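You operate a simulated robot arm through the tools that you are given. There is no shell and no other tool.

The job below is to be done with a simulated robot arm. You get a single attempt, and the scene is never put back.

JOB
Weigh the large cream sheet down with the white weight and brush talc on its patch.
Fine: weight first, and it stays on; use the flat green brush and the powder tray; the brush goes back. Set down upright: what you pick out, flat green brush. A coat counts when it lies all over at full strength: go over it till it gets no stronger.

It is judged by the outcome, as a careful person would: the job done as asked, and still so three seconds after it is handed in. It fails if anything else is knocked over, pushed out of place, dropped, spilled or broken. Flat cloth is picked up by pressing the open fingertips on it (5 to 10 N) and closing them slowly along it; thin cloth reads only 2 to 8 mm in the jaws.

ROBOT AND FRAMES
A 6-joint arm with a two-finger gripper, on a carriage that runs on a rail from [0, 117] to [0, -117] (x, y) and turns from -3.281 to 2.513 rad about z. Base frame: it is fixed where the carriage stands at the start and does not move with it; the origin is on the floor, on the carriage's upright axis, x ahead of it, y to its left, z up; the surface under the hand at the start is at about z = 80. Lengths are in cm, angles in rad, forces in N, time in s.
It reaches about 145.5 cm from its shoulder. Its first joint turns from -2.897 to 2.897 rad. Places, roughly: flat green brush (11x6x6 cm) [50, -20, 80]; large cream sheet (42x44x3 cm) [80, -30, 80]. Payload 5 kg.
The tool frame sits at the grasp point between the pads (the TCP): z along the fingers, y along the line on which they close. The tips reach 3 cm beyond it. The gripper opens to 17.6 cm; its body begins 15.3 cm behind the TCP.
Orientation is that of the tool frame in the base frame, as [roll, pitch, yaw] about the fixed x, y, z axes, in that order (R = Rz(yaw) Ry(pitch) Rx(roll)). With the fingers straight down and closing along the base's y, the tool's x points along the base's -x, its y along +y and its z along -z.

CONTROLS
- The arm moves only by the tool arm_command. Its argument "commands" is a list of rows, each an object (a shift or turn left out is 0, a gripper value left out holds the last) with "dp": the shift along the tool's x, y, z in units of 25 mm (1.0 is 25 mm), a list of three; "rotation": the turn, a rotation vector about the tool's x, y, z in units of 4 degrees (1.0 is 4 degrees), a list of three. In form: [{"dp": [tx, ty, tz], "rotation": [rx, ry, rz]}, ...]. A call has 1 to 20 rows; each row shifts and turns the commanded pose from where the row before left it, along the tool's axes as they then stand. "grip" is the gripper command, from -1 (fully open) to 1 (shut), values between in proportion, set as the call begins (left out, the last holds). A call with a number of a shift or a turn outside -1 to 1 is refused whole. Rows are played at 5 a second. More than 5 cm and 0.15 rad between two rows, or a gripper value outside its range, and nothing of the call is played. A pose out of reach is approached as far as the arm can. The call stops where the force on the tool passes 40 N (or 10 N more than at its start, if that is more) or the arm is blocked; 0.2 s more then pass. The fingers move at their own pace (about 7.99 cm/s each) and stop on an object; they squeeze with about 37 N. The grip force told is the motor's: it shows also when the fingers shut on nothing. Time passes only in rows, and 0.2 s behind the last, so rows that do not move let the fingers close. The reply holds the time, the measured pose of the TCP, the force on the tool along the base axes, the opening and the grip force, in the units named above and with some noise, with the torque about the TCP (base axes, N m) and any sound that the robot's microphone picked up.
- Cameras (640 x 400 px; columns grow to the right, rows downward): "scene" is now at [4.08, 14.87, 159.55]; the picture's right is [-0.70, -0.71, 0.00], its down [-0.45, 0.44, -0.78] and it looks along [0.55, -0.55, -0.63] (base axes); focal length 276 px, centre (320, 200). "wrist" rides on the gripper at [6.7, -0.9, -18.3] in the tool frame; the picture's right is [0.14, 0.99, 0.00], its down [-0.92, 0.13, -0.36] and it looks along [-0.36, 0.05, 0.93] (tool axes); focal length 251 px, centre (320, 200). There is no depth. A picture from a camera that has moved, and an enlarged one, comes with that camera's place and axes in the base frame and with its lens.
- capture(camera): a new picture of that camera. No time passes.
- slide_trunk(by): moves the trunk up (or, below 0, down) by that many cm; the arm and the scene camera ride with it, the base frame stays. It gives what a move gives, with no picture.
- base_move(legs): drives the robot by 1 to 6 legs, each [ahead, left, turn to the left] in cm, cm and rad, along the robot's own axes; the way and the turn of a leg run together, so that a leg with both is an arc; at most 150 cm and 3.142 rad a leg. The arm and the cameras ride along, it lands a little off, and it stops where it bumps. It keeps to its track: a leg is cut to what the track allows. It gives what a move gives.
- pan_tilt(pan, tilt): turns the head with the scene camera to pan (to the left, within 2.094 rad either way) and tilt (down, from -0.506 to 1.204), counted from straight ahead of the robot. It gives what a move gives.
- close_up(camera, box): a new picture of the part [left, top, right, bottom] of that camera's present view, enlarged. No time passes.
- finish_job(): hands the job in; it is judged then, once.

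Nothing tells you exact positions but the pictures and the camera data. Unless the task says otherwise, let go and move clear before handing in.

The tools are called after ">>>" by a JSON object that holds its "name" and its "arguments". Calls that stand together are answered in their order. arm_command: Moves the arm, as the interface text tells. Its arguments: {"type":"object","properties":{"commands":{"type":"array","items":{"type":"object","properties":{"dp":{"type":"array","items":{"type":"number"}},"rotation":{"type":"array","items":{"type":"number"}}}}},"grip":{"type":"number"}},"required":["commands"]} The other tools are called the same way: slide_trunk (by) moves the trunk up or down; base_move (legs) drives the base; pan_tilt (pan, tilt) turns the head that bears the scene camera; capture (camera) takes a picture; close_up (camera, box) takes an enlarged picture of a part of a camera's view; finish_job () hands the job in.

At the start:

```text
time_s: 0.0
position: [73.31, -28.21, 116.29]
tool_rot: [-3.14, 0.0, 3.141]
wrist_force: [-0.1, 0.3, -0.1]
torque: [-0.01, 0.0, -0.01]
opening: 17.61
grasp_force: 0.0
trunk travel left (down, up): [-15.0, 20.0]
robot x, y, heading: [0.02, -0.34, -0.003]
head pan, tilt (commanded): [-0.778, 0.679]
```

scene: 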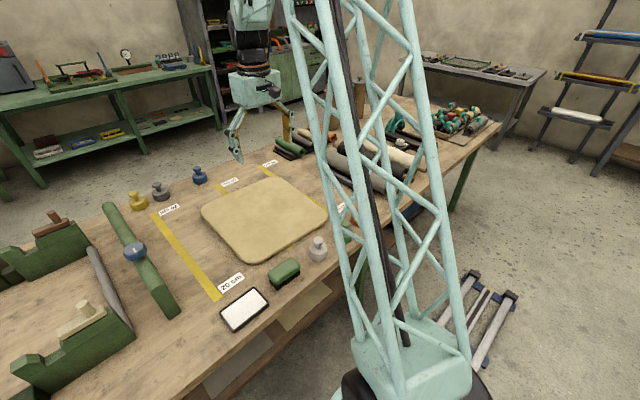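
wrist: 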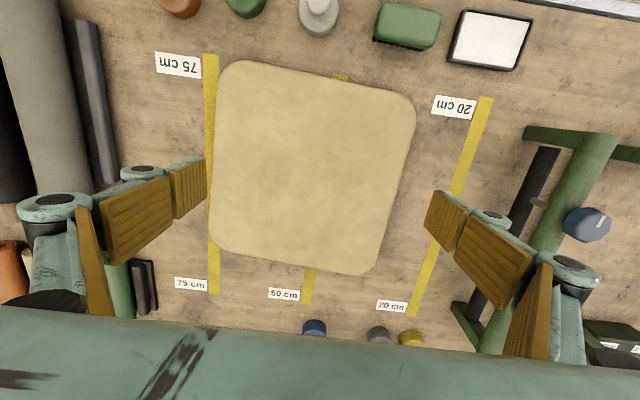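

I see a workbench with a large cream sheet, a white tray, a green flat brush and several knob weights (grey/white, blue, yellow, dark). I'll take closer looks before moving anything.

>>> {"name": "close_up", "arguments": {"camera": "scene", "box": [100, 140, 360, 340]}}

>>> {"name": "close_up", "arguments": {"camera": "wrist", "box": [140, 0, 560, 140]}}

>>> {"name": "close_up", "arguments": {"camera": "wrist", "box": [160, 220, 500, 360]}}

>>> {"name": "close_up", "arguments": {"camera": "wrist", "box": [180, 40, 440, 300]}}

```text
2.00 times, centred on (230, 240) of scene
camera zoom: at [4.08, 14.87, 159.55], right [-0.7, -0.71, 0.0], down [-0.45, 0.44, -0.78], along [0.55, -0.55, -0.63], focal length 551 px, centre (500, 120)
```

zoom: 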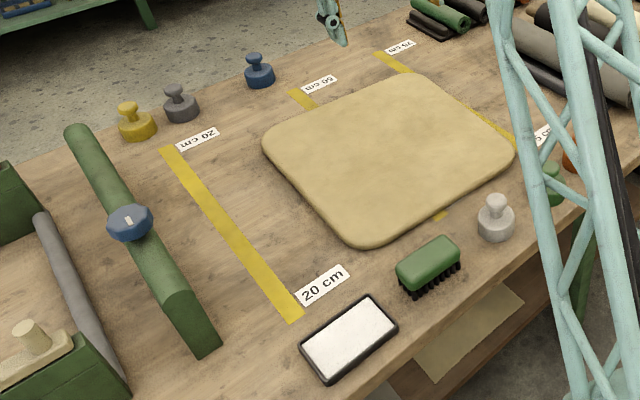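

```text
1.52 times, centred on (350, 70) of wrist
camera zoom: at [66.58, -29.19, 134.59], right [-0.14, 0.99, 0.0], down [0.92, 0.13, 0.36], along [0.36, 0.05, -0.93], focal length 383 px, centre (274, 398)
```

zoom: 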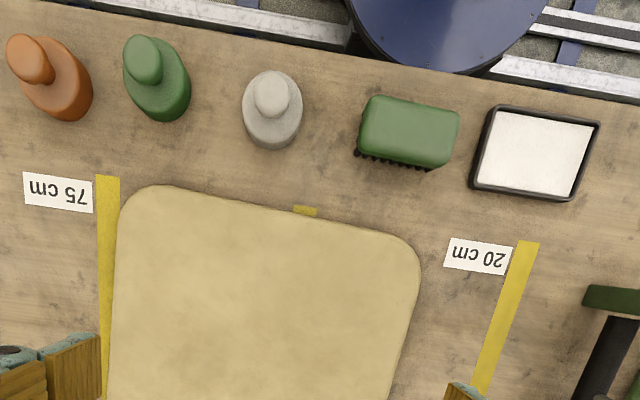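

```text
1.88 times, centred on (330, 290) of wrist
camera zoom: at [66.58, -29.19, 134.59], right [-0.14, 0.99, 0.0], down [0.92, 0.13, 0.36], along [0.36, 0.05, -0.93], focal length 473 px, centre (301, 31)
```

zoom: 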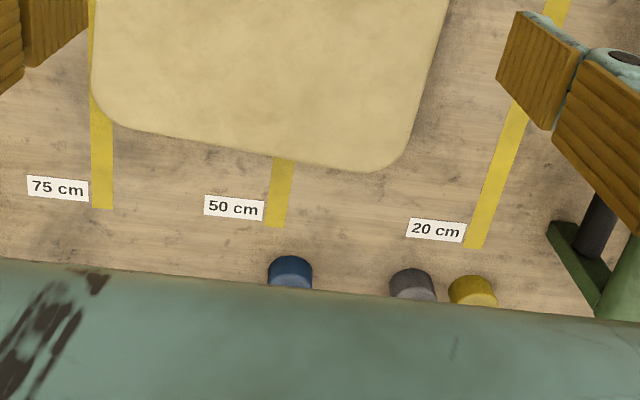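

```text
1.54 times, centred on (310, 170) of wrist
camera zoom: at [66.58, -29.19, 134.59], right [-0.14, 0.99, 0.0], down [0.92, 0.13, 0.36], along [0.36, 0.05, -0.93], focal length 387 px, centre (335, 246)
```

zoom: 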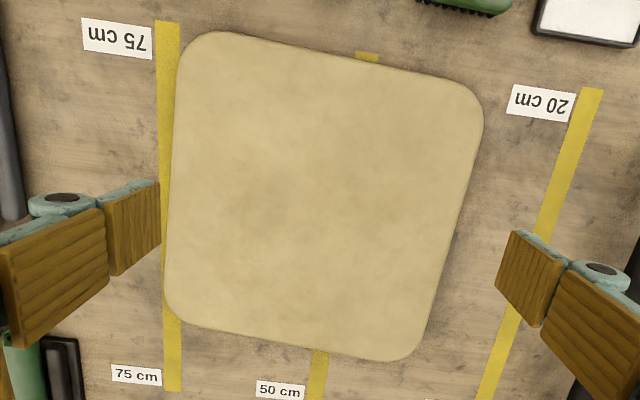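

I take the white weight to be at about [53,-31], the brush at about [52,-17], the tray at about [51.5,0.4] and the sheet centred at about [80,-29]. I can't see the patch yet, so I'll look at the sheet enlarged.

>>> {"name": "close_up", "arguments": {"camera": "scene", "box": [195, 170, 335, 270]}}

>>> {"name": "close_up", "arguments": {"camera": "wrist", "box": [200, 50, 320, 170]}}

>>> {"name": "close_up", "arguments": {"camera": "wrist", "box": [300, 50, 430, 170]}}

>>> {"name": "close_up", "arguments": {"camera": "wrist", "box": [200, 160, 320, 280]}}

>>> {"name": "close_up", "arguments": {"camera": "wrist", "box": [300, 160, 420, 280]}}

```text
4.00 times, centred on (265, 220) of scene
camera zoom: at [4.08, 14.87, 159.55], right [-0.7, -0.71, 0.0], down [-0.45, 0.44, -0.78], along [0.55, -0.55, -0.63], focal length 1102 px, centre (540, 120)
```

zoom: 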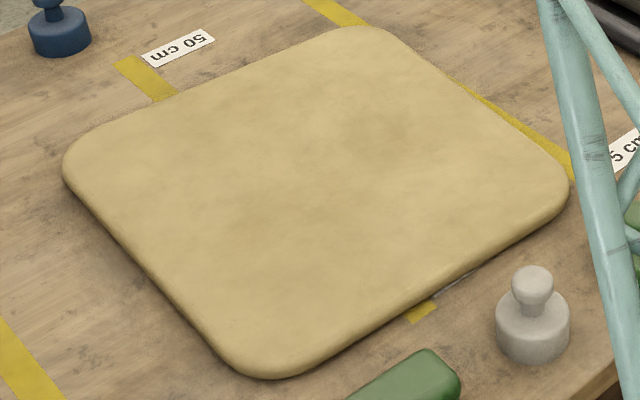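

```text
3.33 times, centred on (260, 110) of wrist
camera zoom: at [66.58, -29.19, 134.59], right [-0.14, 0.99, 0.0], down [0.92, 0.13, 0.36], along [0.36, 0.05, -0.93], focal length 838 px, centre (520, 500)
```

zoom: 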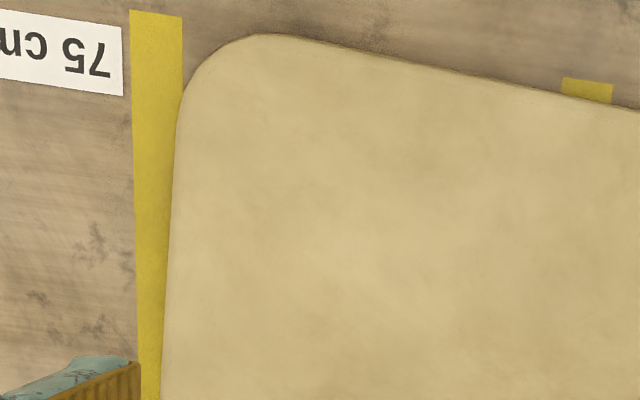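

```text
3.33 times, centred on (365, 110) of wrist
camera zoom: at [66.58, -29.19, 134.59], right [-0.14, 0.99, 0.0], down [0.92, 0.13, 0.36], along [0.36, 0.05, -0.93], focal length 838 px, centre (170, 500)
```

zoom: 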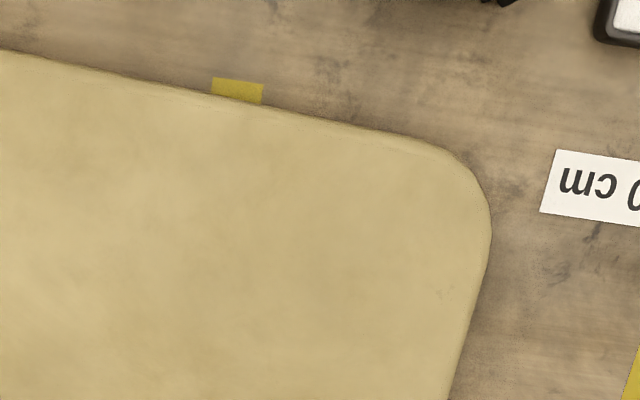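

```text
3.33 times, centred on (260, 220) of wrist
camera zoom: at [66.58, -29.19, 134.59], right [-0.14, 0.99, 0.0], down [0.92, 0.13, 0.36], along [0.36, 0.05, -0.93], focal length 838 px, centre (520, 133)
```

zoom: 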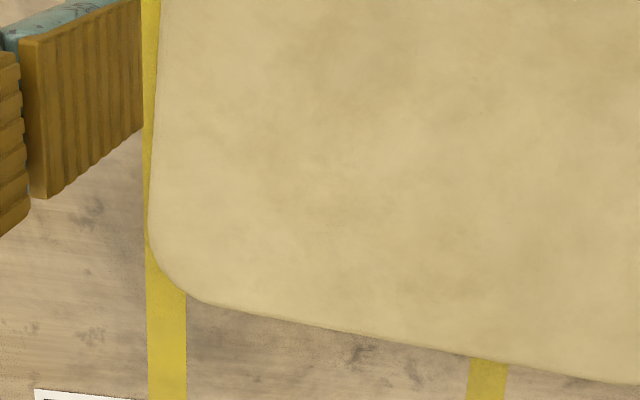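

```text
3.33 times, centred on (360, 220) of wrist
camera zoom: at [66.58, -29.19, 134.59], right [-0.14, 0.99, 0.0], down [0.92, 0.13, 0.36], along [0.36, 0.05, -0.93], focal length 838 px, centre (187, 133)
```

zoom: 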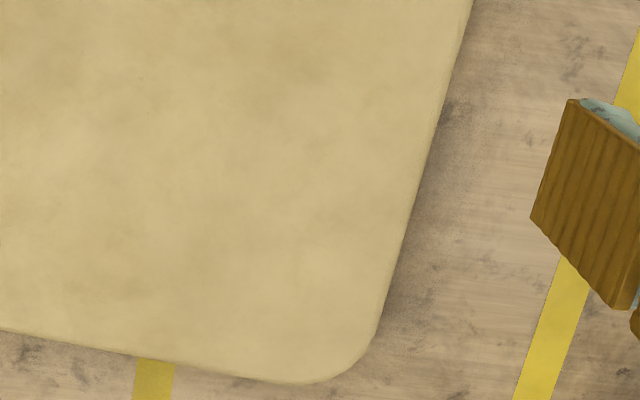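

The sheet's top shows no marked patch so far. I'll look at its edges for a fold or a layer underneath.

>>> {"name": "close_up", "arguments": {"camera": "scene", "box": [265, 205, 345, 255]}}

>>> {"name": "close_up", "arguments": {"camera": "scene", "box": [195, 200, 275, 270]}}

>>> {"name": "close_up", "arguments": {"camera": "wrist", "box": [300, 60, 420, 130]}}

```text
8.00 times, centred on (305, 230) of scene
camera zoom: at [4.08, 14.87, 159.55], right [-0.7, -0.71, 0.0], down [-0.45, 0.44, -0.78], along [0.55, -0.55, -0.63], focal length 2204 px, centre (440, -40)
```

zoom: 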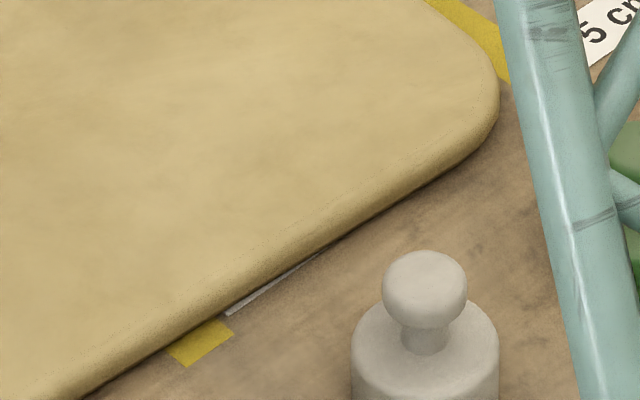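

```text
5.71 times, centred on (235, 235) of scene
camera zoom: at [4.08, 14.87, 159.55], right [-0.7, -0.71, 0.0], down [-0.45, 0.44, -0.78], along [0.55, -0.55, -0.63], focal length 1574 px, centre (806, 0)
```

zoom: 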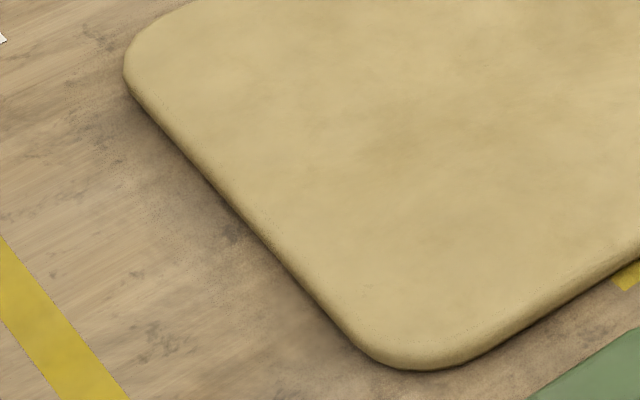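

```text
5.33 times, centred on (360, 95) of wrist
camera zoom: at [66.58, -29.19, 134.59], right [-0.14, 0.99, 0.0], down [0.92, 0.13, 0.36], along [0.36, 0.05, -0.93], focal length 1341 px, centre (107, 760)
```

zoom: 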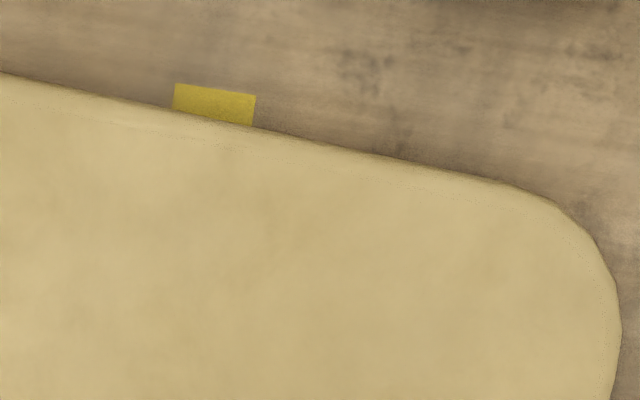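

No fold and no visible patch yet; the white sliver at the near edge looks like the "50 cm" label lying under the sheet. I'll turn the head to survey the rest of the bench, then bring the wrist camera closer.

>>> {"name": "pan_tilt", "arguments": {"pan": -1.2, "tilt": 0.6}}

>>> {"name": "capture", "arguments": {"camera": "scene"}}

>>> {"name": "pan_tilt", "arguments": {"pan": -0.3, "tilt": 0.7}}

>>> {"name": "capture", "arguments": {"camera": "scene"}}

```text
time_s: 0.9
position: [73.31, -28.42, 116.23]
tool_rot: [-3.14, -0.001, 3.14]
wrist_force: [-0.2, 0.6, 0.9]
torque: [-0.01, 0.0, -0.04]
opening: 17.6
grasp_force: 0.1
trunk travel left (down, up): [-15.0, 20.0]
robot x, y, heading: [-0.12, 0.12, 0.0]
head pan, tilt (commanded): [-1.201, 0.6]
```

```text
taken
camera scene: at [1.18, 12.65, 160.24], right [-0.93, -0.36, 0.0], down [-0.2, 0.53, -0.82], along [0.3, -0.77, -0.57], focal length 276 px, centre (320, 200)
```

scene: 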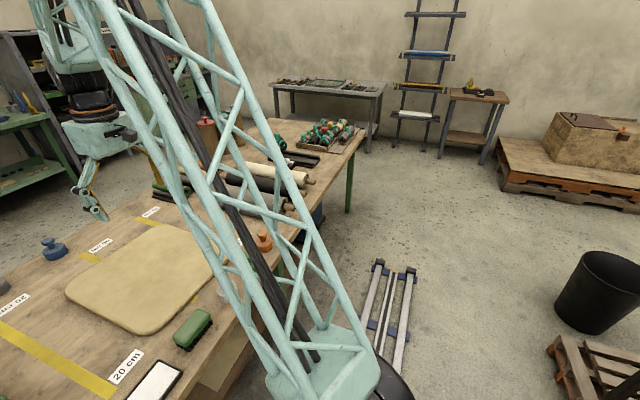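

```text
time_s: 2.1
position: [73.31, -28.33, 116.26]
tool_rot: [-3.141, 0.0, -3.142]
wrist_force: [0.1, 0.8, 1.6]
torque: [0.0, 0.0, 0.01]
opening: 17.58
grasp_force: 0.0
trunk travel left (down, up): [-15.0, 20.0]
robot x, y, heading: [-0.0, 0.1, 0.002]
head pan, tilt (commanded): [-0.3, 0.7]
```

```text
taken
camera scene: at [6.09, 18.37, 159.38], right [-0.3, -0.96, 0.0], down [-0.62, 0.19, -0.77], along [0.73, -0.23, -0.64], focal length 276 px, centre (320, 200)
```

scene: 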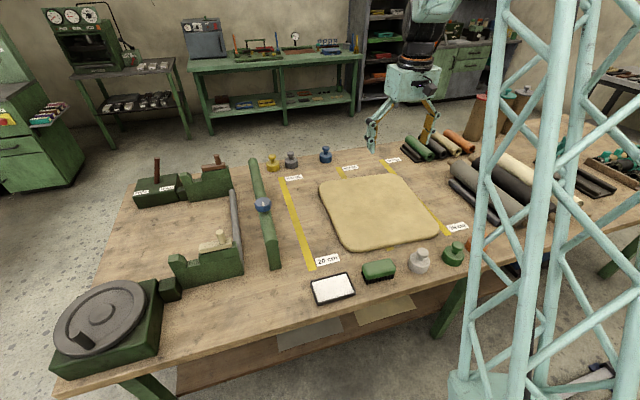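

The bench also holds metal fixtures, rolls and other weights that I must not disturb. I'll lower the hand to about z=100 over the sheet for a closer look.

>>> {"name": "arm_command", "arguments": {"commands": [{"dp": [0, 0, 1]}, {"dp": [0, 0, 1]}, {"dp": [0, 0, 1]}, {"dp": [0, 0, 1]}, {"dp": [0, 0, 1]}, {"dp": [0, 0, 1]}]}}

>>> {"name": "capture", "arguments": {"camera": "wrist"}}

>>> {"name": "capture", "arguments": {"camera": "scene"}}

```text
time_s: 3.5
position: [73.27, -28.32, 101.4]
tool_rot: [3.141, 0.0, -3.141]
wrist_force: [-0.1, 0.8, -0.8]
torque: [-0.04, -0.08, 0.01]
opening: 17.56
grasp_force: 0.1
trunk travel left (down, up): [-15.0, 20.0]
robot x, y, heading: [0.29, 0.13, -0.001]
head pan, tilt (commanded): [-0.3, 0.7]
```

```text
taken
camera wrist: at [66.64, -29.15, 119.69], right [-0.14, 0.99, 0.0], down [0.92, 0.13, 0.36], along [0.36, 0.05, -0.93], focal length 251 px, centre (320, 200)
```

wrist: 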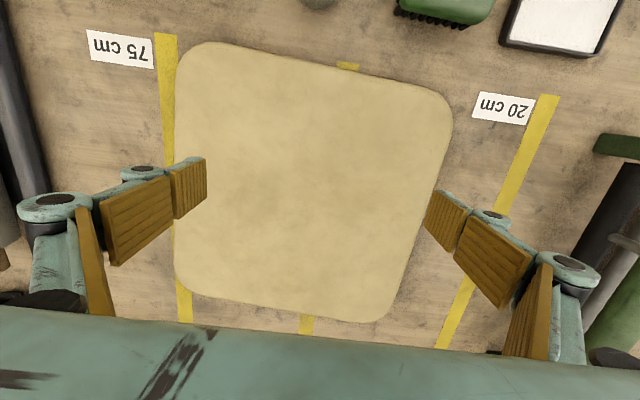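

```text
taken
camera scene: at [6.07, 18.38, 159.37], right [-0.3, -0.96, 0.0], down [-0.62, 0.19, -0.76], along [0.73, -0.23, -0.64], focal length 276 px, centre (320, 200)
```

scene: 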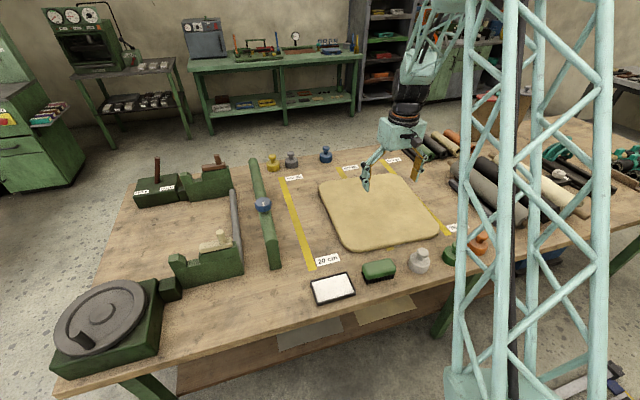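

There's still no obvious patch on the sheet's top. I'll check enlarged views from this closer position.

>>> {"name": "close_up", "arguments": {"camera": "wrist", "box": [170, 35, 320, 185]}}

>>> {"name": "close_up", "arguments": {"camera": "wrist", "box": [310, 60, 460, 200]}}

>>> {"name": "close_up", "arguments": {"camera": "wrist", "box": [170, 180, 320, 330]}}

>>> {"name": "close_up", "arguments": {"camera": "wrist", "box": [290, 180, 440, 330]}}

>>> {"name": "close_up", "arguments": {"camera": "scene", "box": [310, 165, 450, 260]}}

```text
2.67 times, centred on (245, 110) of wrist
camera zoom: at [66.64, -29.15, 119.69], right [-0.14, 0.99, 0.0], down [0.92, 0.13, 0.36], along [0.36, 0.05, -0.93], focal length 670 px, centre (520, 440)
```

zoom: 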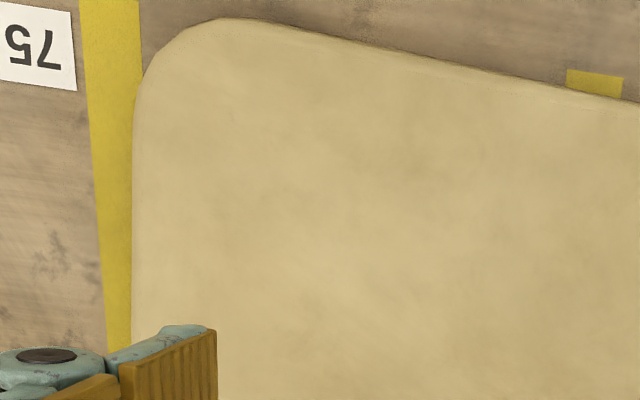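

```text
2.86 times, centred on (385, 130) of wrist
camera zoom: at [66.64, -29.15, 119.69], right [-0.14, 0.99, 0.0], down [0.92, 0.13, 0.36], along [0.36, 0.05, -0.93], focal length 718 px, centre (134, 400)
```

zoom: 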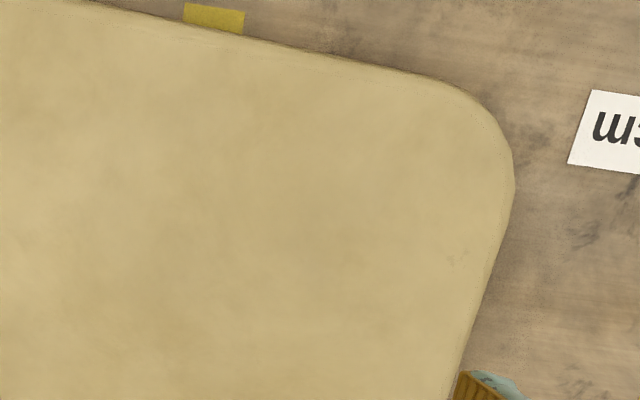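

```text
2.67 times, centred on (245, 255) of wrist
camera zoom: at [66.64, -29.15, 119.69], right [-0.14, 0.99, 0.0], down [0.92, 0.13, 0.36], along [0.36, 0.05, -0.93], focal length 670 px, centre (520, 53)
```

zoom: 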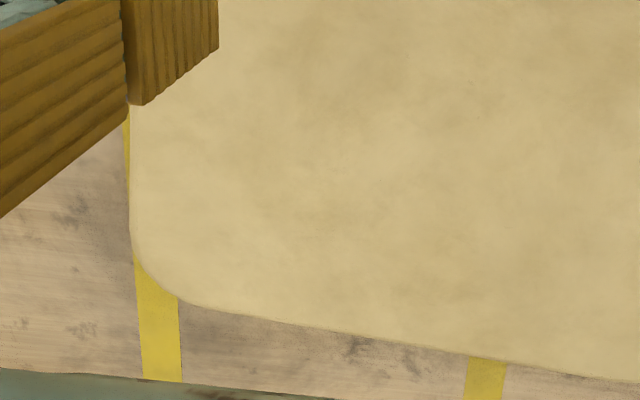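

```text
2.67 times, centred on (365, 255) of wrist
camera zoom: at [66.64, -29.15, 119.69], right [-0.14, 0.99, 0.0], down [0.92, 0.13, 0.36], along [0.36, 0.05, -0.93], focal length 670 px, centre (200, 53)
```

zoom: 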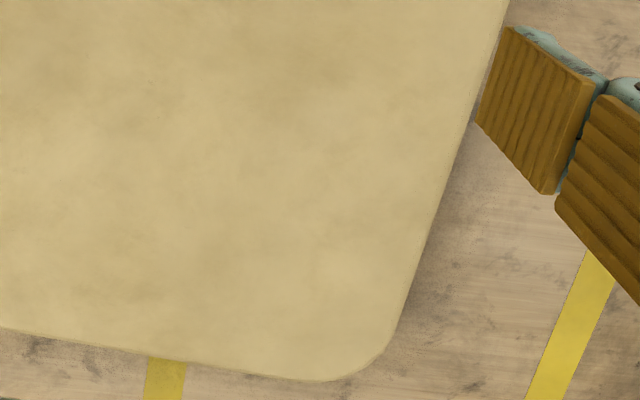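

```text
4.21 times, centred on (380, 212) of scene
camera zoom: at [6.07, 18.38, 159.37], right [-0.3, -0.96, 0.0], down [-0.62, 0.19, -0.76], along [0.73, -0.23, -0.64], focal length 1160 px, centre (67, 147)
```

zoom: 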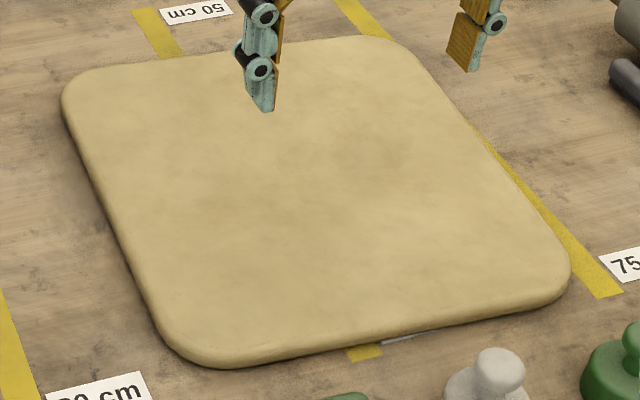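

I see no outline or tint on the top from above, and all four corners look equally rounded, so it isn't folded. Before handling anything I'll turn the wrist camera to look low across the sheet from its right-hand side, checking its edges and surface at a grazing angle.

>>> {"name": "arm_command", "arguments": {"commands": [{"rotation": [0, 0, -1]}, {"rotation": [0, 0, -1]}, {"rotation": [0, 0, -1]}, {"rotation": [0, 0, -1]}, {"rotation": [0, 0, -1]}, {"rotation": [0, 0, -1]}, {"rotation": [0, 0, -1]}, {"rotation": [0, 0, -1]}, {"rotation": [0, 0, -1]}, {"rotation": [0, 0, -1]}, {"rotation": [0, 0, -1]}, {"rotation": [0, 0, -1]}, {"rotation": [0, 0, -1]}, {"rotation": [0, 0, -1]}, {"rotation": [0, 0, -1]}, {"rotation": [0, 0, -1]}, {"rotation": [0, 0, -1]}, {"rotation": [0, 0, -1]}, {"rotation": [0, 0, -1]}, {"rotation": [0, 0, -1]}]}}

>>> {"name": "arm_command", "arguments": {"commands": [{"rotation": [0, 0, -1]}, {"rotation": [0, 0, -1]}, {"dp": [0.95, -0.35, 0]}, {"dp": [0.95, -0.35, 0]}, {"dp": [0.95, -0.35, 0]}, {"dp": [0.95, -0.35, 0]}, {"dp": [0.95, -0.35, 0]}, {"dp": [0.95, -0.35, 0]}, {"dp": [0.95, -0.35, 0]}, {"dp": [0.95, -0.35, 0]}, {"dp": [0.95, -0.35, 0]}, {"dp": [0.95, -0.35, 0]}]}}

>>> {"name": "capture", "arguments": {"camera": "wrist"}}

>>> {"name": "capture", "arguments": {"camera": "scene"}}

```text
time_s: 7.7
position: [73.21, -28.23, 101.28]
tool_rot: [3.141, -0.001, -1.747]
wrist_force: [0.1, -0.6, -0.6]
torque: [0.02, 0.02, 0.02]
opening: 17.6
grasp_force: 0.1
trunk travel left (down, up): [-15.0, 20.0]
robot x, y, heading: [-0.49, -0.15, -0.006]
head pan, tilt (commanded): [-0.3, 0.7]
```

```text
time_s: 10.3
position: [81.4, -52.47, 101.36]
tool_rot: [3.141, -0.002, -1.604]
wrist_force: [-0.1, 0.2, 1.1]
torque: [-0.01, -0.09, -0.02]
opening: 17.58
grasp_force: 0.1
trunk travel left (down, up): [-15.0, 20.0]
robot x, y, heading: [0.02, 0.06, 0.003]
head pan, tilt (commanded): [-0.3, 0.7]
```

```text
taken
camera wrist: at [82.01, -59.13, 119.67], right [-0.99, -0.1, 0.0], down [-0.1, 0.93, 0.36], along [-0.04, 0.36, -0.93], focal length 251 px, centre (320, 200)
```

wrist: 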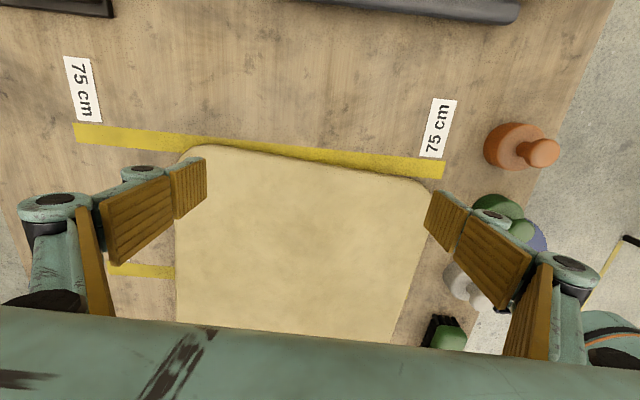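

```text
taken
camera scene: at [6.07, 18.39, 159.37], right [-0.3, -0.96, 0.0], down [-0.62, 0.19, -0.77], along [0.73, -0.23, -0.64], focal length 276 px, centre (320, 200)
```

scene: 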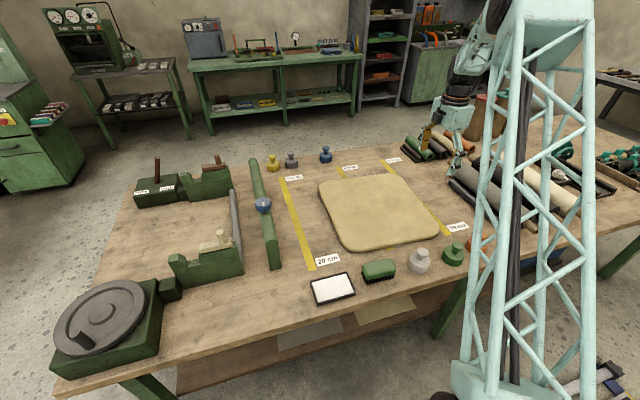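

Now the wrist camera sees the sheet from its right side. I'll zoom in on this edge and surface, and zoom in with the scene camera, which now has a clear view of the whole sheet.

>>> {"name": "close_up", "arguments": {"camera": "wrist", "box": [170, 135, 440, 335]}}

>>> {"name": "close_up", "arguments": {"camera": "scene", "box": [310, 165, 450, 260]}}

>>> {"name": "close_up", "arguments": {"camera": "scene", "box": [300, 230, 500, 320]}}

```text
2.00 times, centred on (305, 235) of wrist
camera zoom: at [82.01, -59.13, 119.67], right [-0.99, -0.1, 0.0], down [-0.1, 0.93, 0.36], along [-0.04, 0.36, -0.93], focal length 503 px, centre (350, 130)
```

zoom: 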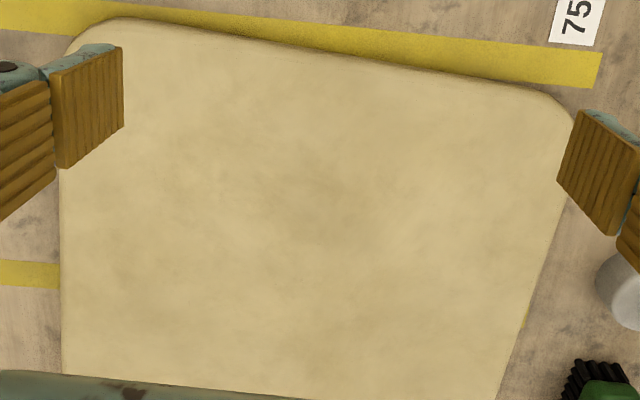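

```text
4.21 times, centred on (380, 212) of scene
camera zoom: at [6.07, 18.39, 159.37], right [-0.3, -0.96, 0.0], down [-0.62, 0.19, -0.77], along [0.73, -0.23, -0.64], focal length 1160 px, centre (67, 147)
```

zoom: 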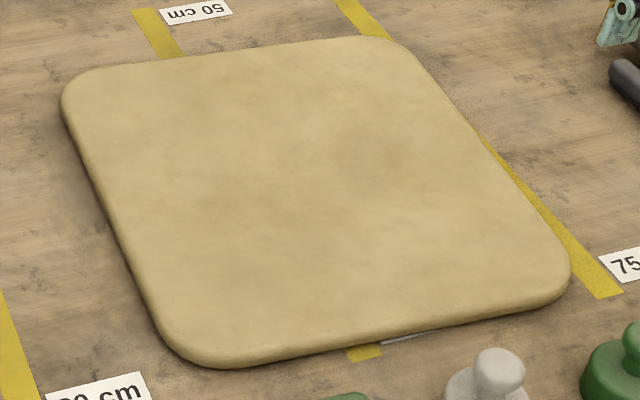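

```text
3.20 times, centred on (400, 275) of scene
camera zoom: at [6.07, 18.39, 159.37], right [-0.3, -0.96, 0.0], down [-0.62, 0.19, -0.77], along [0.73, -0.23, -0.64], focal length 882 px, centre (64, -40)
```

zoom: 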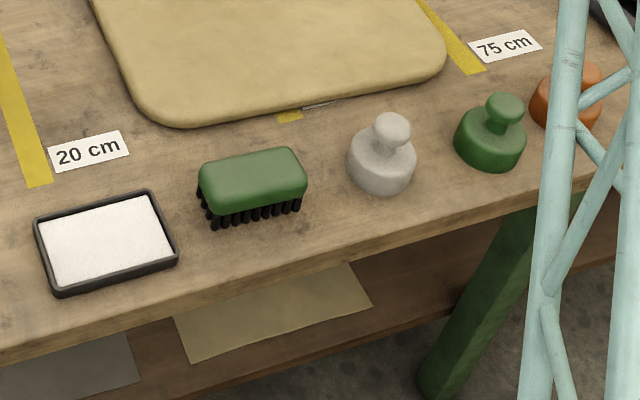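

The sheet is a uniform pad about 2–3 cm thick with no marking visible so far. I'll search it in stronger zooms for a faint outline or a change in tint before deciding where the weight can go.

>>> {"name": "close_up", "arguments": {"camera": "scene", "box": [315, 168, 380, 208]}}

>>> {"name": "close_up", "arguments": {"camera": "scene", "box": [360, 168, 425, 208]}}

>>> {"name": "close_up", "arguments": {"camera": "scene", "box": [325, 205, 390, 250]}}

>>> {"name": "close_up", "arguments": {"camera": "scene", "box": [375, 205, 440, 250]}}

>>> {"name": "close_up", "arguments": {"camera": "wrist", "box": [230, 200, 370, 290]}}

```text
9.85 times, centred on (348, 188) of scene
camera zoom: at [6.07, 18.39, 159.37], right [-0.3, -0.96, 0.0], down [-0.62, 0.19, -0.77], along [0.73, -0.23, -0.64], focal length 2712 px, centre (49, 318)
```

zoom: 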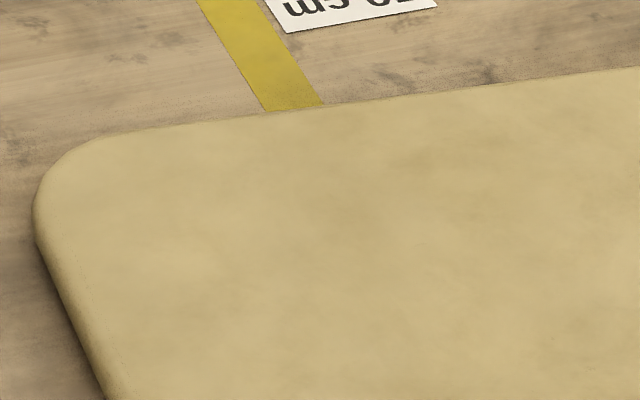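

```text
9.85 times, centred on (392, 188) of scene
camera zoom: at [6.07, 18.39, 159.37], right [-0.3, -0.96, 0.0], down [-0.62, 0.19, -0.77], along [0.73, -0.23, -0.64], focal length 2712 px, centre (-394, 318)
```

zoom: 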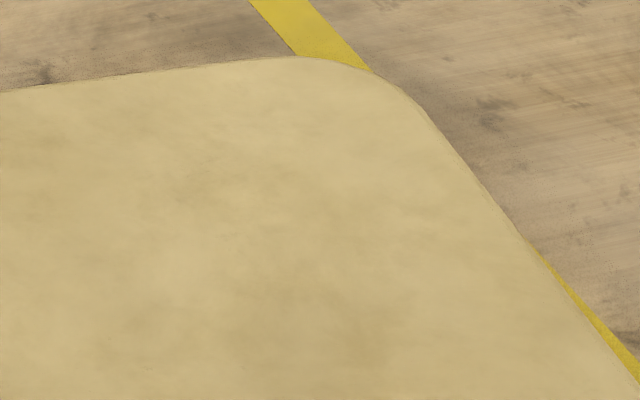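

```text
8.89 times, centred on (358, 228) of scene
camera zoom: at [6.07, 18.39, 159.37], right [-0.3, -0.96, 0.0], down [-0.62, 0.19, -0.77], along [0.73, -0.23, -0.64], focal length 2449 px, centre (-13, -44)
```

zoom: 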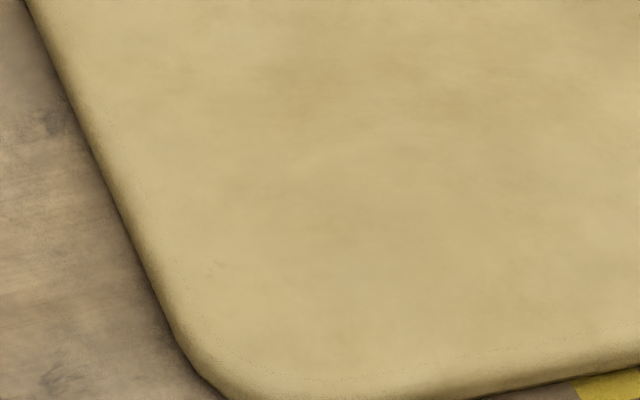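

```text
8.89 times, centred on (408, 228) of scene
camera zoom: at [6.07, 18.39, 159.37], right [-0.3, -0.96, 0.0], down [-0.62, 0.19, -0.77], along [0.73, -0.23, -0.64], focal length 2449 px, centre (-458, -44)
```

zoom: 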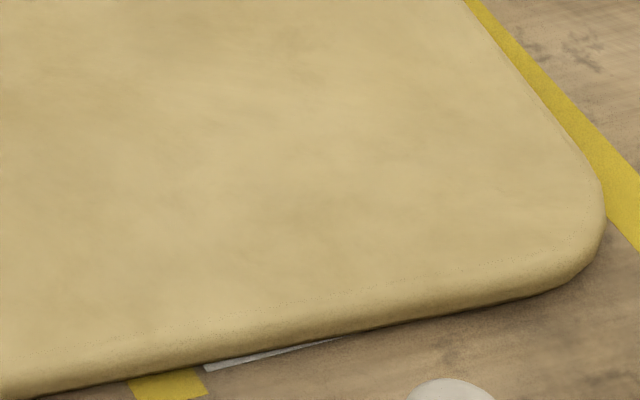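

```text
4.44 times, centred on (300, 245) of wrist
camera zoom: at [82.01, -59.13, 119.67], right [-0.99, -0.1, 0.0], down [-0.1, 0.93, 0.36], along [-0.04, 0.36, -0.93], focal length 1118 px, centre (409, 0)
```

zoom: 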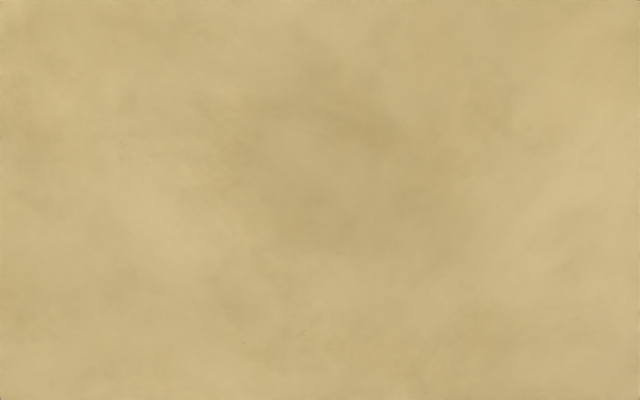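

The top shows no marked patch in any view, so I'll take the sheet's upper face as the area, and put the weight well out at a corner to keep the middle free. Next I'll hover over the white weight with the fingers partly closed to measure it.

>>> {"name": "arm_command", "arguments": {"commands": [{"dp": [-0.7, 0.98, 0], "rotation": [0, 0, -0.47]}, {"dp": [-0.7, 0.98, 0]}, {"dp": [-0.7, 0.98, 0]}, {"dp": [-0.7, 0.98, 0]}, {"dp": [-0.7, 0.98, 0]}, {"dp": [-0.7, 0.98, 0]}, {"dp": [-0.7, 0.98, 0]}, {"dp": [-0.7, 0.98, 0]}, {"dp": [-0.7, 0.98, 0]}, {"dp": [-0.7, 0.98, 0]}, {"dp": [-0.7, 0.98, 0]}, {"dp": [-0.7, 0.98, 0]}]}}

>>> {"name": "capture", "arguments": {"camera": "wrist"}}

>>> {"name": "capture", "arguments": {"camera": "scene"}}

```text
time_s: 12.9
position: [52.06, -31.34, 101.24]
tool_rot: [-3.141, 0.0, -1.572]
wrist_force: [1.1, -0.6, -0.1]
torque: [0.01, 0.04, -0.04]
opening: 17.62
grasp_force: 0.1
trunk travel left (down, up): [-15.0, 20.0]
robot x, y, heading: [0.15, 0.05, 0.001]
head pan, tilt (commanded): [-0.3, 0.7]
```

```text
taken
camera wrist: at [52.87, -37.95, 119.62], right [-0.99, -0.14, 0.0], down [-0.13, 0.92, 0.36], along [-0.05, 0.36, -0.93], focal length 251 px, centre (320, 200)
```

wrist: 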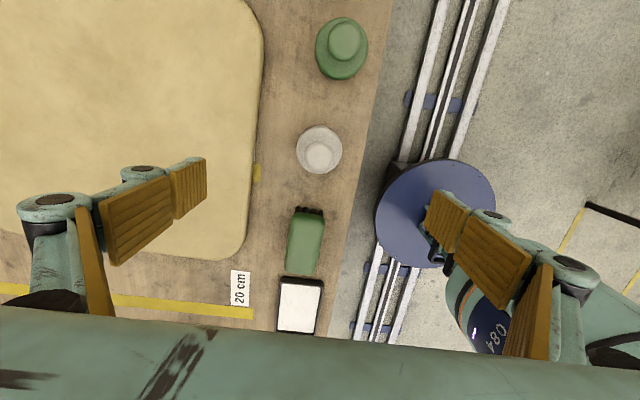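

```text
taken
camera scene: at [6.13, 18.37, 159.38], right [-0.3, -0.96, 0.0], down [-0.62, 0.19, -0.76], along [0.73, -0.23, -0.64], focal length 276 px, centre (320, 200)
```

scene: 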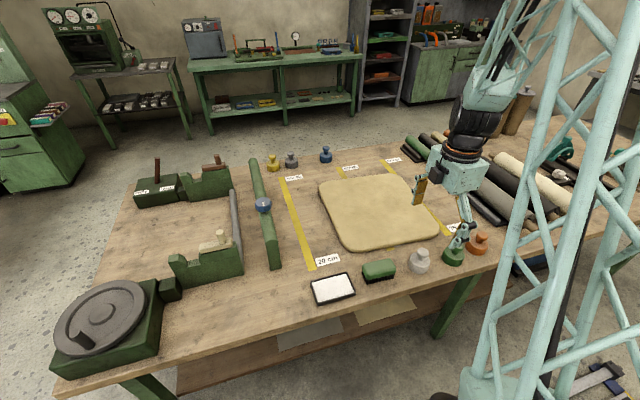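

The weight now sits in the middle of the wrist view. I'll zoom in on it, and on the brush and tray, to measure them.

>>> {"name": "close_up", "arguments": {"camera": "wrist", "box": [270, 110, 370, 180]}}

>>> {"name": "close_up", "arguments": {"camera": "wrist", "box": [240, 195, 380, 335]}}

>>> {"name": "close_up", "arguments": {"camera": "scene", "box": [390, 235, 450, 285]}}

>>> {"name": "close_up", "arguments": {"camera": "scene", "box": [300, 245, 410, 315]}}

```text
5.71 times, centred on (320, 145) of wrist
camera zoom: at [52.87, -37.95, 119.62], right [-0.99, -0.14, 0.0], down [-0.13, 0.92, 0.36], along [-0.05, 0.36, -0.93], focal length 1437 px, centre (320, 514)
```

zoom: 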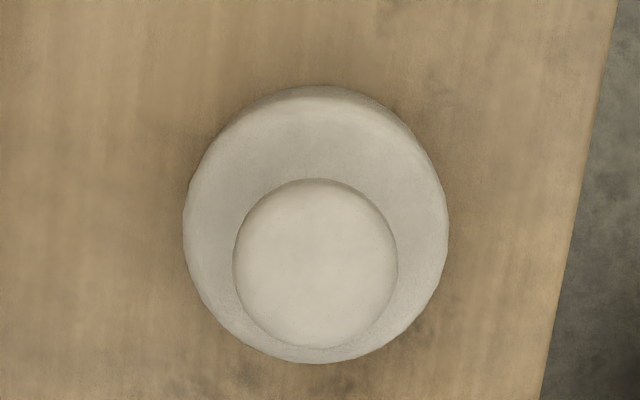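

```text
2.86 times, centred on (310, 265) of wrist
camera zoom: at [52.87, -37.95, 119.62], right [-0.99, -0.14, 0.0], down [-0.13, 0.92, 0.36], along [-0.05, 0.36, -0.93], focal length 718 px, centre (349, 14)
```

zoom: 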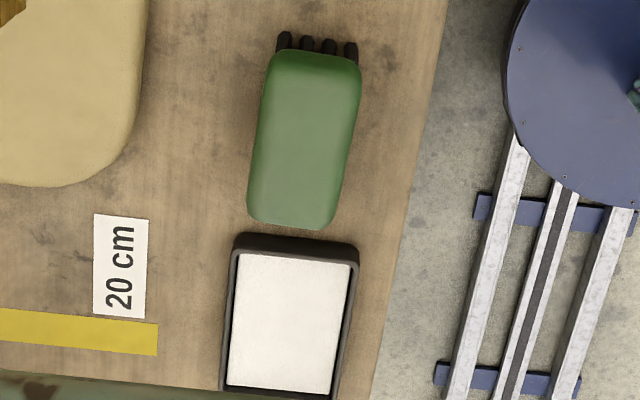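

```text
8.00 times, centred on (420, 260) of scene
camera zoom: at [6.13, 18.37, 159.38], right [-0.3, -0.96, 0.0], down [-0.62, 0.19, -0.76], along [0.73, -0.23, -0.64], focal length 2204 px, centre (-480, -280)
```

zoom: 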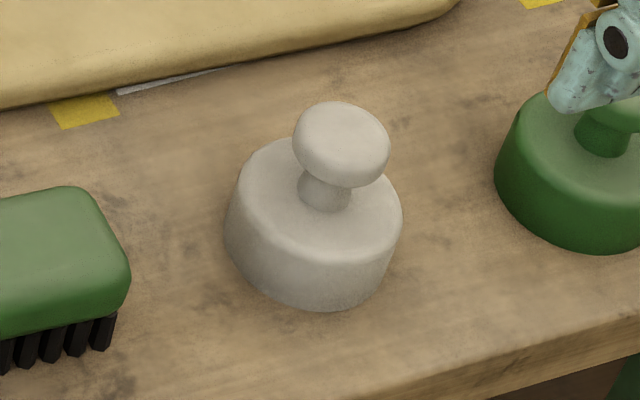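

```text
5.71 times, centred on (355, 280) of scene
camera zoom: at [6.13, 18.37, 159.38], right [-0.3, -0.96, 0.0], down [-0.62, 0.19, -0.76], along [0.73, -0.23, -0.64], focal length 1574 px, centre (120, -257)
```

zoom: 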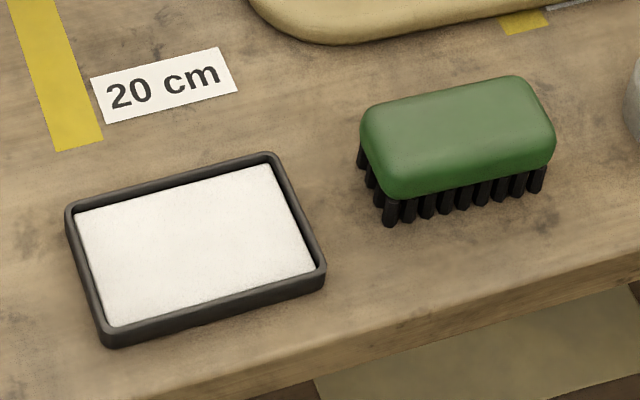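

I measure the white weight's axis at about [52.1,-31.6], with its base top at z≈84 and its mushroom knob spanning about z 85.5–88. I'll narrow the fingers, come down over the knob to z≈87.6, and check before closing.

>>> {"name": "arm_command", "arguments": {"commands": [{"dp": [0.1, -0.02, 0]}, {"dp": [0, 0, 0.9]}, {"dp": [0, 0, 0.9]}, {"dp": [0, 0, 0.9]}, {"dp": [0, 0, 0.9]}, {"dp": [0, 0, 0.9]}], "grip": 0.0}}

>>> {"name": "capture", "arguments": {"camera": "wrist"}}

>>> {"name": "close_up", "arguments": {"camera": "scene", "box": [380, 210, 460, 290]}}

```text
time_s: 14.3
position: [51.93, -31.47, 90.01]
tool_rot: [-3.14, 0.002, -1.572]
wrist_force: [-0.7, -0.7, 0.2]
torque: [-0.04, -0.09, -0.01]
opening: 8.82
grasp_force: 0.0
trunk travel left (down, up): [-15.0, 20.0]
robot x, y, heading: [0.14, -0.23, -0.001]
head pan, tilt (commanded): [-0.3, 0.7]
```

```text
taken
camera wrist: at [52.87, -38.03, 108.31], right [-0.99, -0.14, 0.0], down [-0.13, 0.92, 0.36], along [-0.05, 0.36, -0.93], focal length 251 px, centre (320, 200)
```

wrist: 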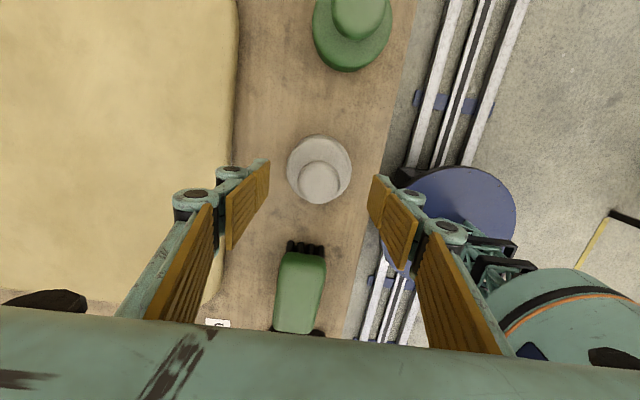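

```text
5.00 times, centred on (420, 250) of scene
camera zoom: at [6.04, 18.39, 159.37], right [-0.3, -0.96, 0.0], down [-0.62, 0.19, -0.77], along [0.73, -0.23, -0.64], focal length 1377 px, centre (-180, -50)
```

zoom: 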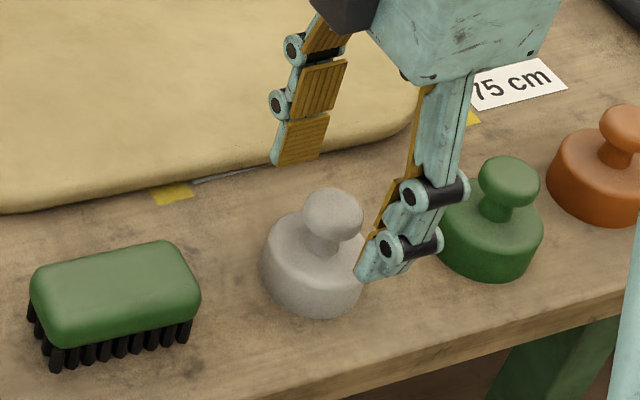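

The fingers straddle the knob. I'll go down the last 2.4 cm and close gently.

>>> {"name": "arm_command", "arguments": {"commands": [{"dp": [0, 0.02, 0.5]}, {"dp": [0, 0.02, 0.46]}, {}], "grip": 0.2}}

>>> {"name": "close_up", "arguments": {"camera": "scene", "box": [380, 210, 460, 290]}}

>>> {"name": "capture", "arguments": {"camera": "wrist"}}

```text
time_s: 15.1
position: [51.93, -31.48, 87.62]
tool_rot: [-3.14, 0.001, -1.574]
wrist_force: [0.6, -0.1, 0.2]
torque: [0.02, 0.05, 0.0]
opening: 7.01
grasp_force: 0.1
trunk travel left (down, up): [-15.0, 20.0]
robot x, y, heading: [0.03, -0.17, -0.007]
head pan, tilt (commanded): [-0.3, 0.7]
```

```text
5.00 times, centred on (420, 250) of scene
camera zoom: at [6.13, 18.36, 159.38], right [-0.3, -0.96, 0.0], down [-0.62, 0.19, -0.76], along [0.73, -0.23, -0.64], focal length 1377 px, centre (-180, -50)
```

zoom: 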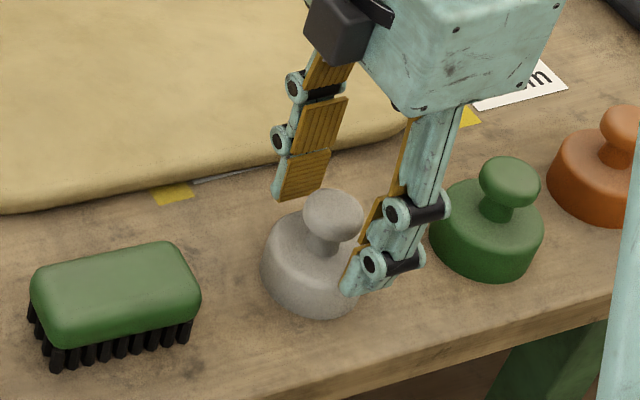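

```text
taken
camera wrist: at [52.78, -38.11, 105.96], right [-0.99, -0.14, 0.0], down [-0.13, 0.92, 0.36], along [-0.05, 0.36, -0.93], focal length 251 px, centre (320, 200)
```

wrist: 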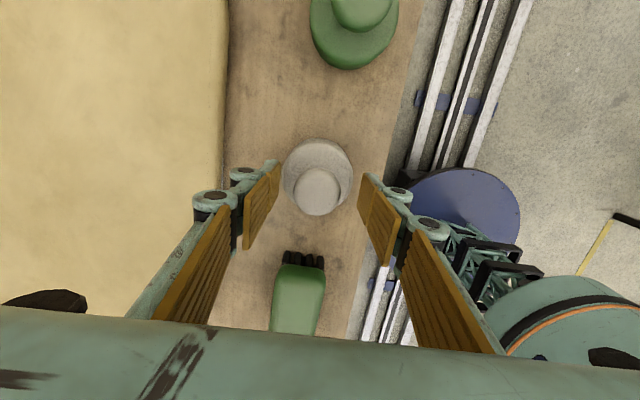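

The fingers sit evenly either side of the knob, just above the base. I'll close in stages.

>>> {"name": "arm_command", "arguments": {"commands": [{}, {}, {}], "grip": 0.45}}

>>> {"name": "arm_command", "arguments": {"commands": [{}, {}, {}, {}], "grip": 1}}

>>> {"name": "close_up", "arguments": {"camera": "scene", "box": [380, 210, 460, 290]}}

```text
time_s: 15.9
position: [51.82, -31.48, 87.66]
tool_rot: [3.141, 0.0, -1.571]
wrist_force: [0.2, -1.0, 0.1]
torque: [-0.03, 0.0, 0.01]
opening: 4.87
grasp_force: 0.1
trunk travel left (down, up): [-15.0, 20.0]
robot x, y, heading: [-0.34, 0.09, -0.002]
head pan, tilt (commanded): [-0.3, 0.7]
```

```text
time_s: 16.9
position: [51.83, -31.52, 87.67]
tool_rot: [-3.141, -0.001, -1.573]
wrist_force: [3.9, -1.7, 2.1]
torque: [0.0, -0.08, 0.01]
opening: 3.54
grasp_force: 37.1
trunk travel left (down, up): [-15.0, 20.0]
robot x, y, heading: [-0.17, -0.06, -0.002]
head pan, tilt (commanded): [-0.3, 0.7]
```

```text
5.00 times, centred on (420, 250) of scene
camera zoom: at [6.11, 18.38, 159.38], right [-0.3, -0.96, 0.0], down [-0.62, 0.19, -0.76], along [0.73, -0.23, -0.64], focal length 1377 px, centre (-180, -50)
```

zoom: 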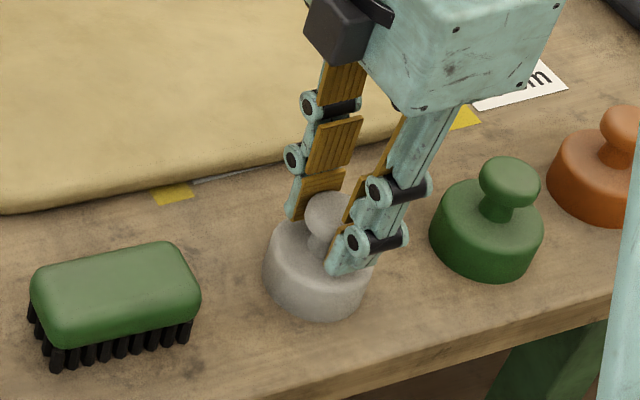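

The knob is gripped (opening 3.5 cm, force 37 N). I'll lift the weight about 15 cm and check the hold.

>>> {"name": "arm_command", "arguments": {"commands": [{"dp": [0, 0, -0.4]}, {"dp": [0, 0, -0.8]}, {"dp": [0, 0, -1]}, {"dp": [0, 0, -1]}, {"dp": [0, 0, -1]}, {"dp": [0, 0, -1]}, {"dp": [0, 0, -0.8]}, {}]}}

>>> {"name": "capture", "arguments": {"camera": "scene"}}

>>> {"name": "capture", "arguments": {"camera": "wrist"}}

```text
time_s: 18.7
position: [51.67, -31.44, 102.77]
tool_rot: [3.141, -0.001, -1.573]
wrist_force: [0.0, -0.4, -9.6]
torque: [-0.03, -0.06, -0.02]
opening: 3.55
grasp_force: 36.9
trunk travel left (down, up): [-15.0, 20.0]
robot x, y, heading: [0.33, 0.33, -0.002]
head pan, tilt (commanded): [-0.3, 0.7]
```

```text
taken
camera scene: at [6.07, 18.38, 159.37], right [-0.3, -0.96, 0.0], down [-0.62, 0.19, -0.77], along [0.73, -0.23, -0.64], focal length 276 px, centre (320, 200)
```

scene: 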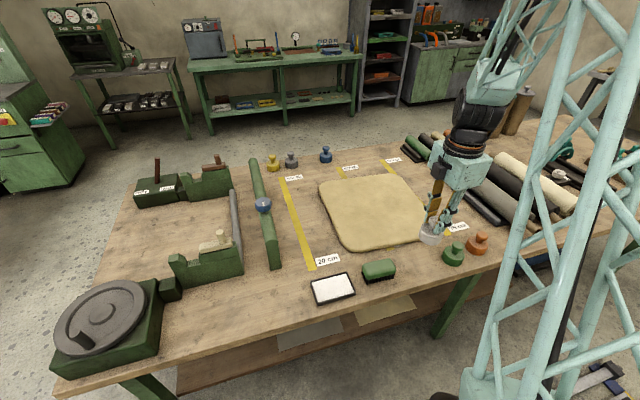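

```text
taken
camera wrist: at [52.67, -38.1, 121.03], right [-0.99, -0.14, 0.0], down [-0.13, 0.92, 0.36], along [-0.05, 0.36, -0.93], focal length 251 px, centre (320, 200)
```

wrist: 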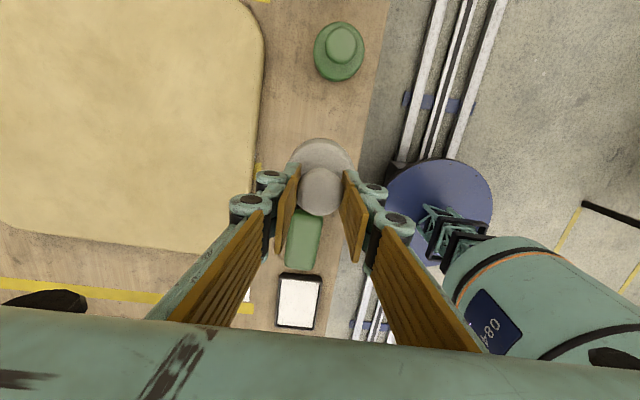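

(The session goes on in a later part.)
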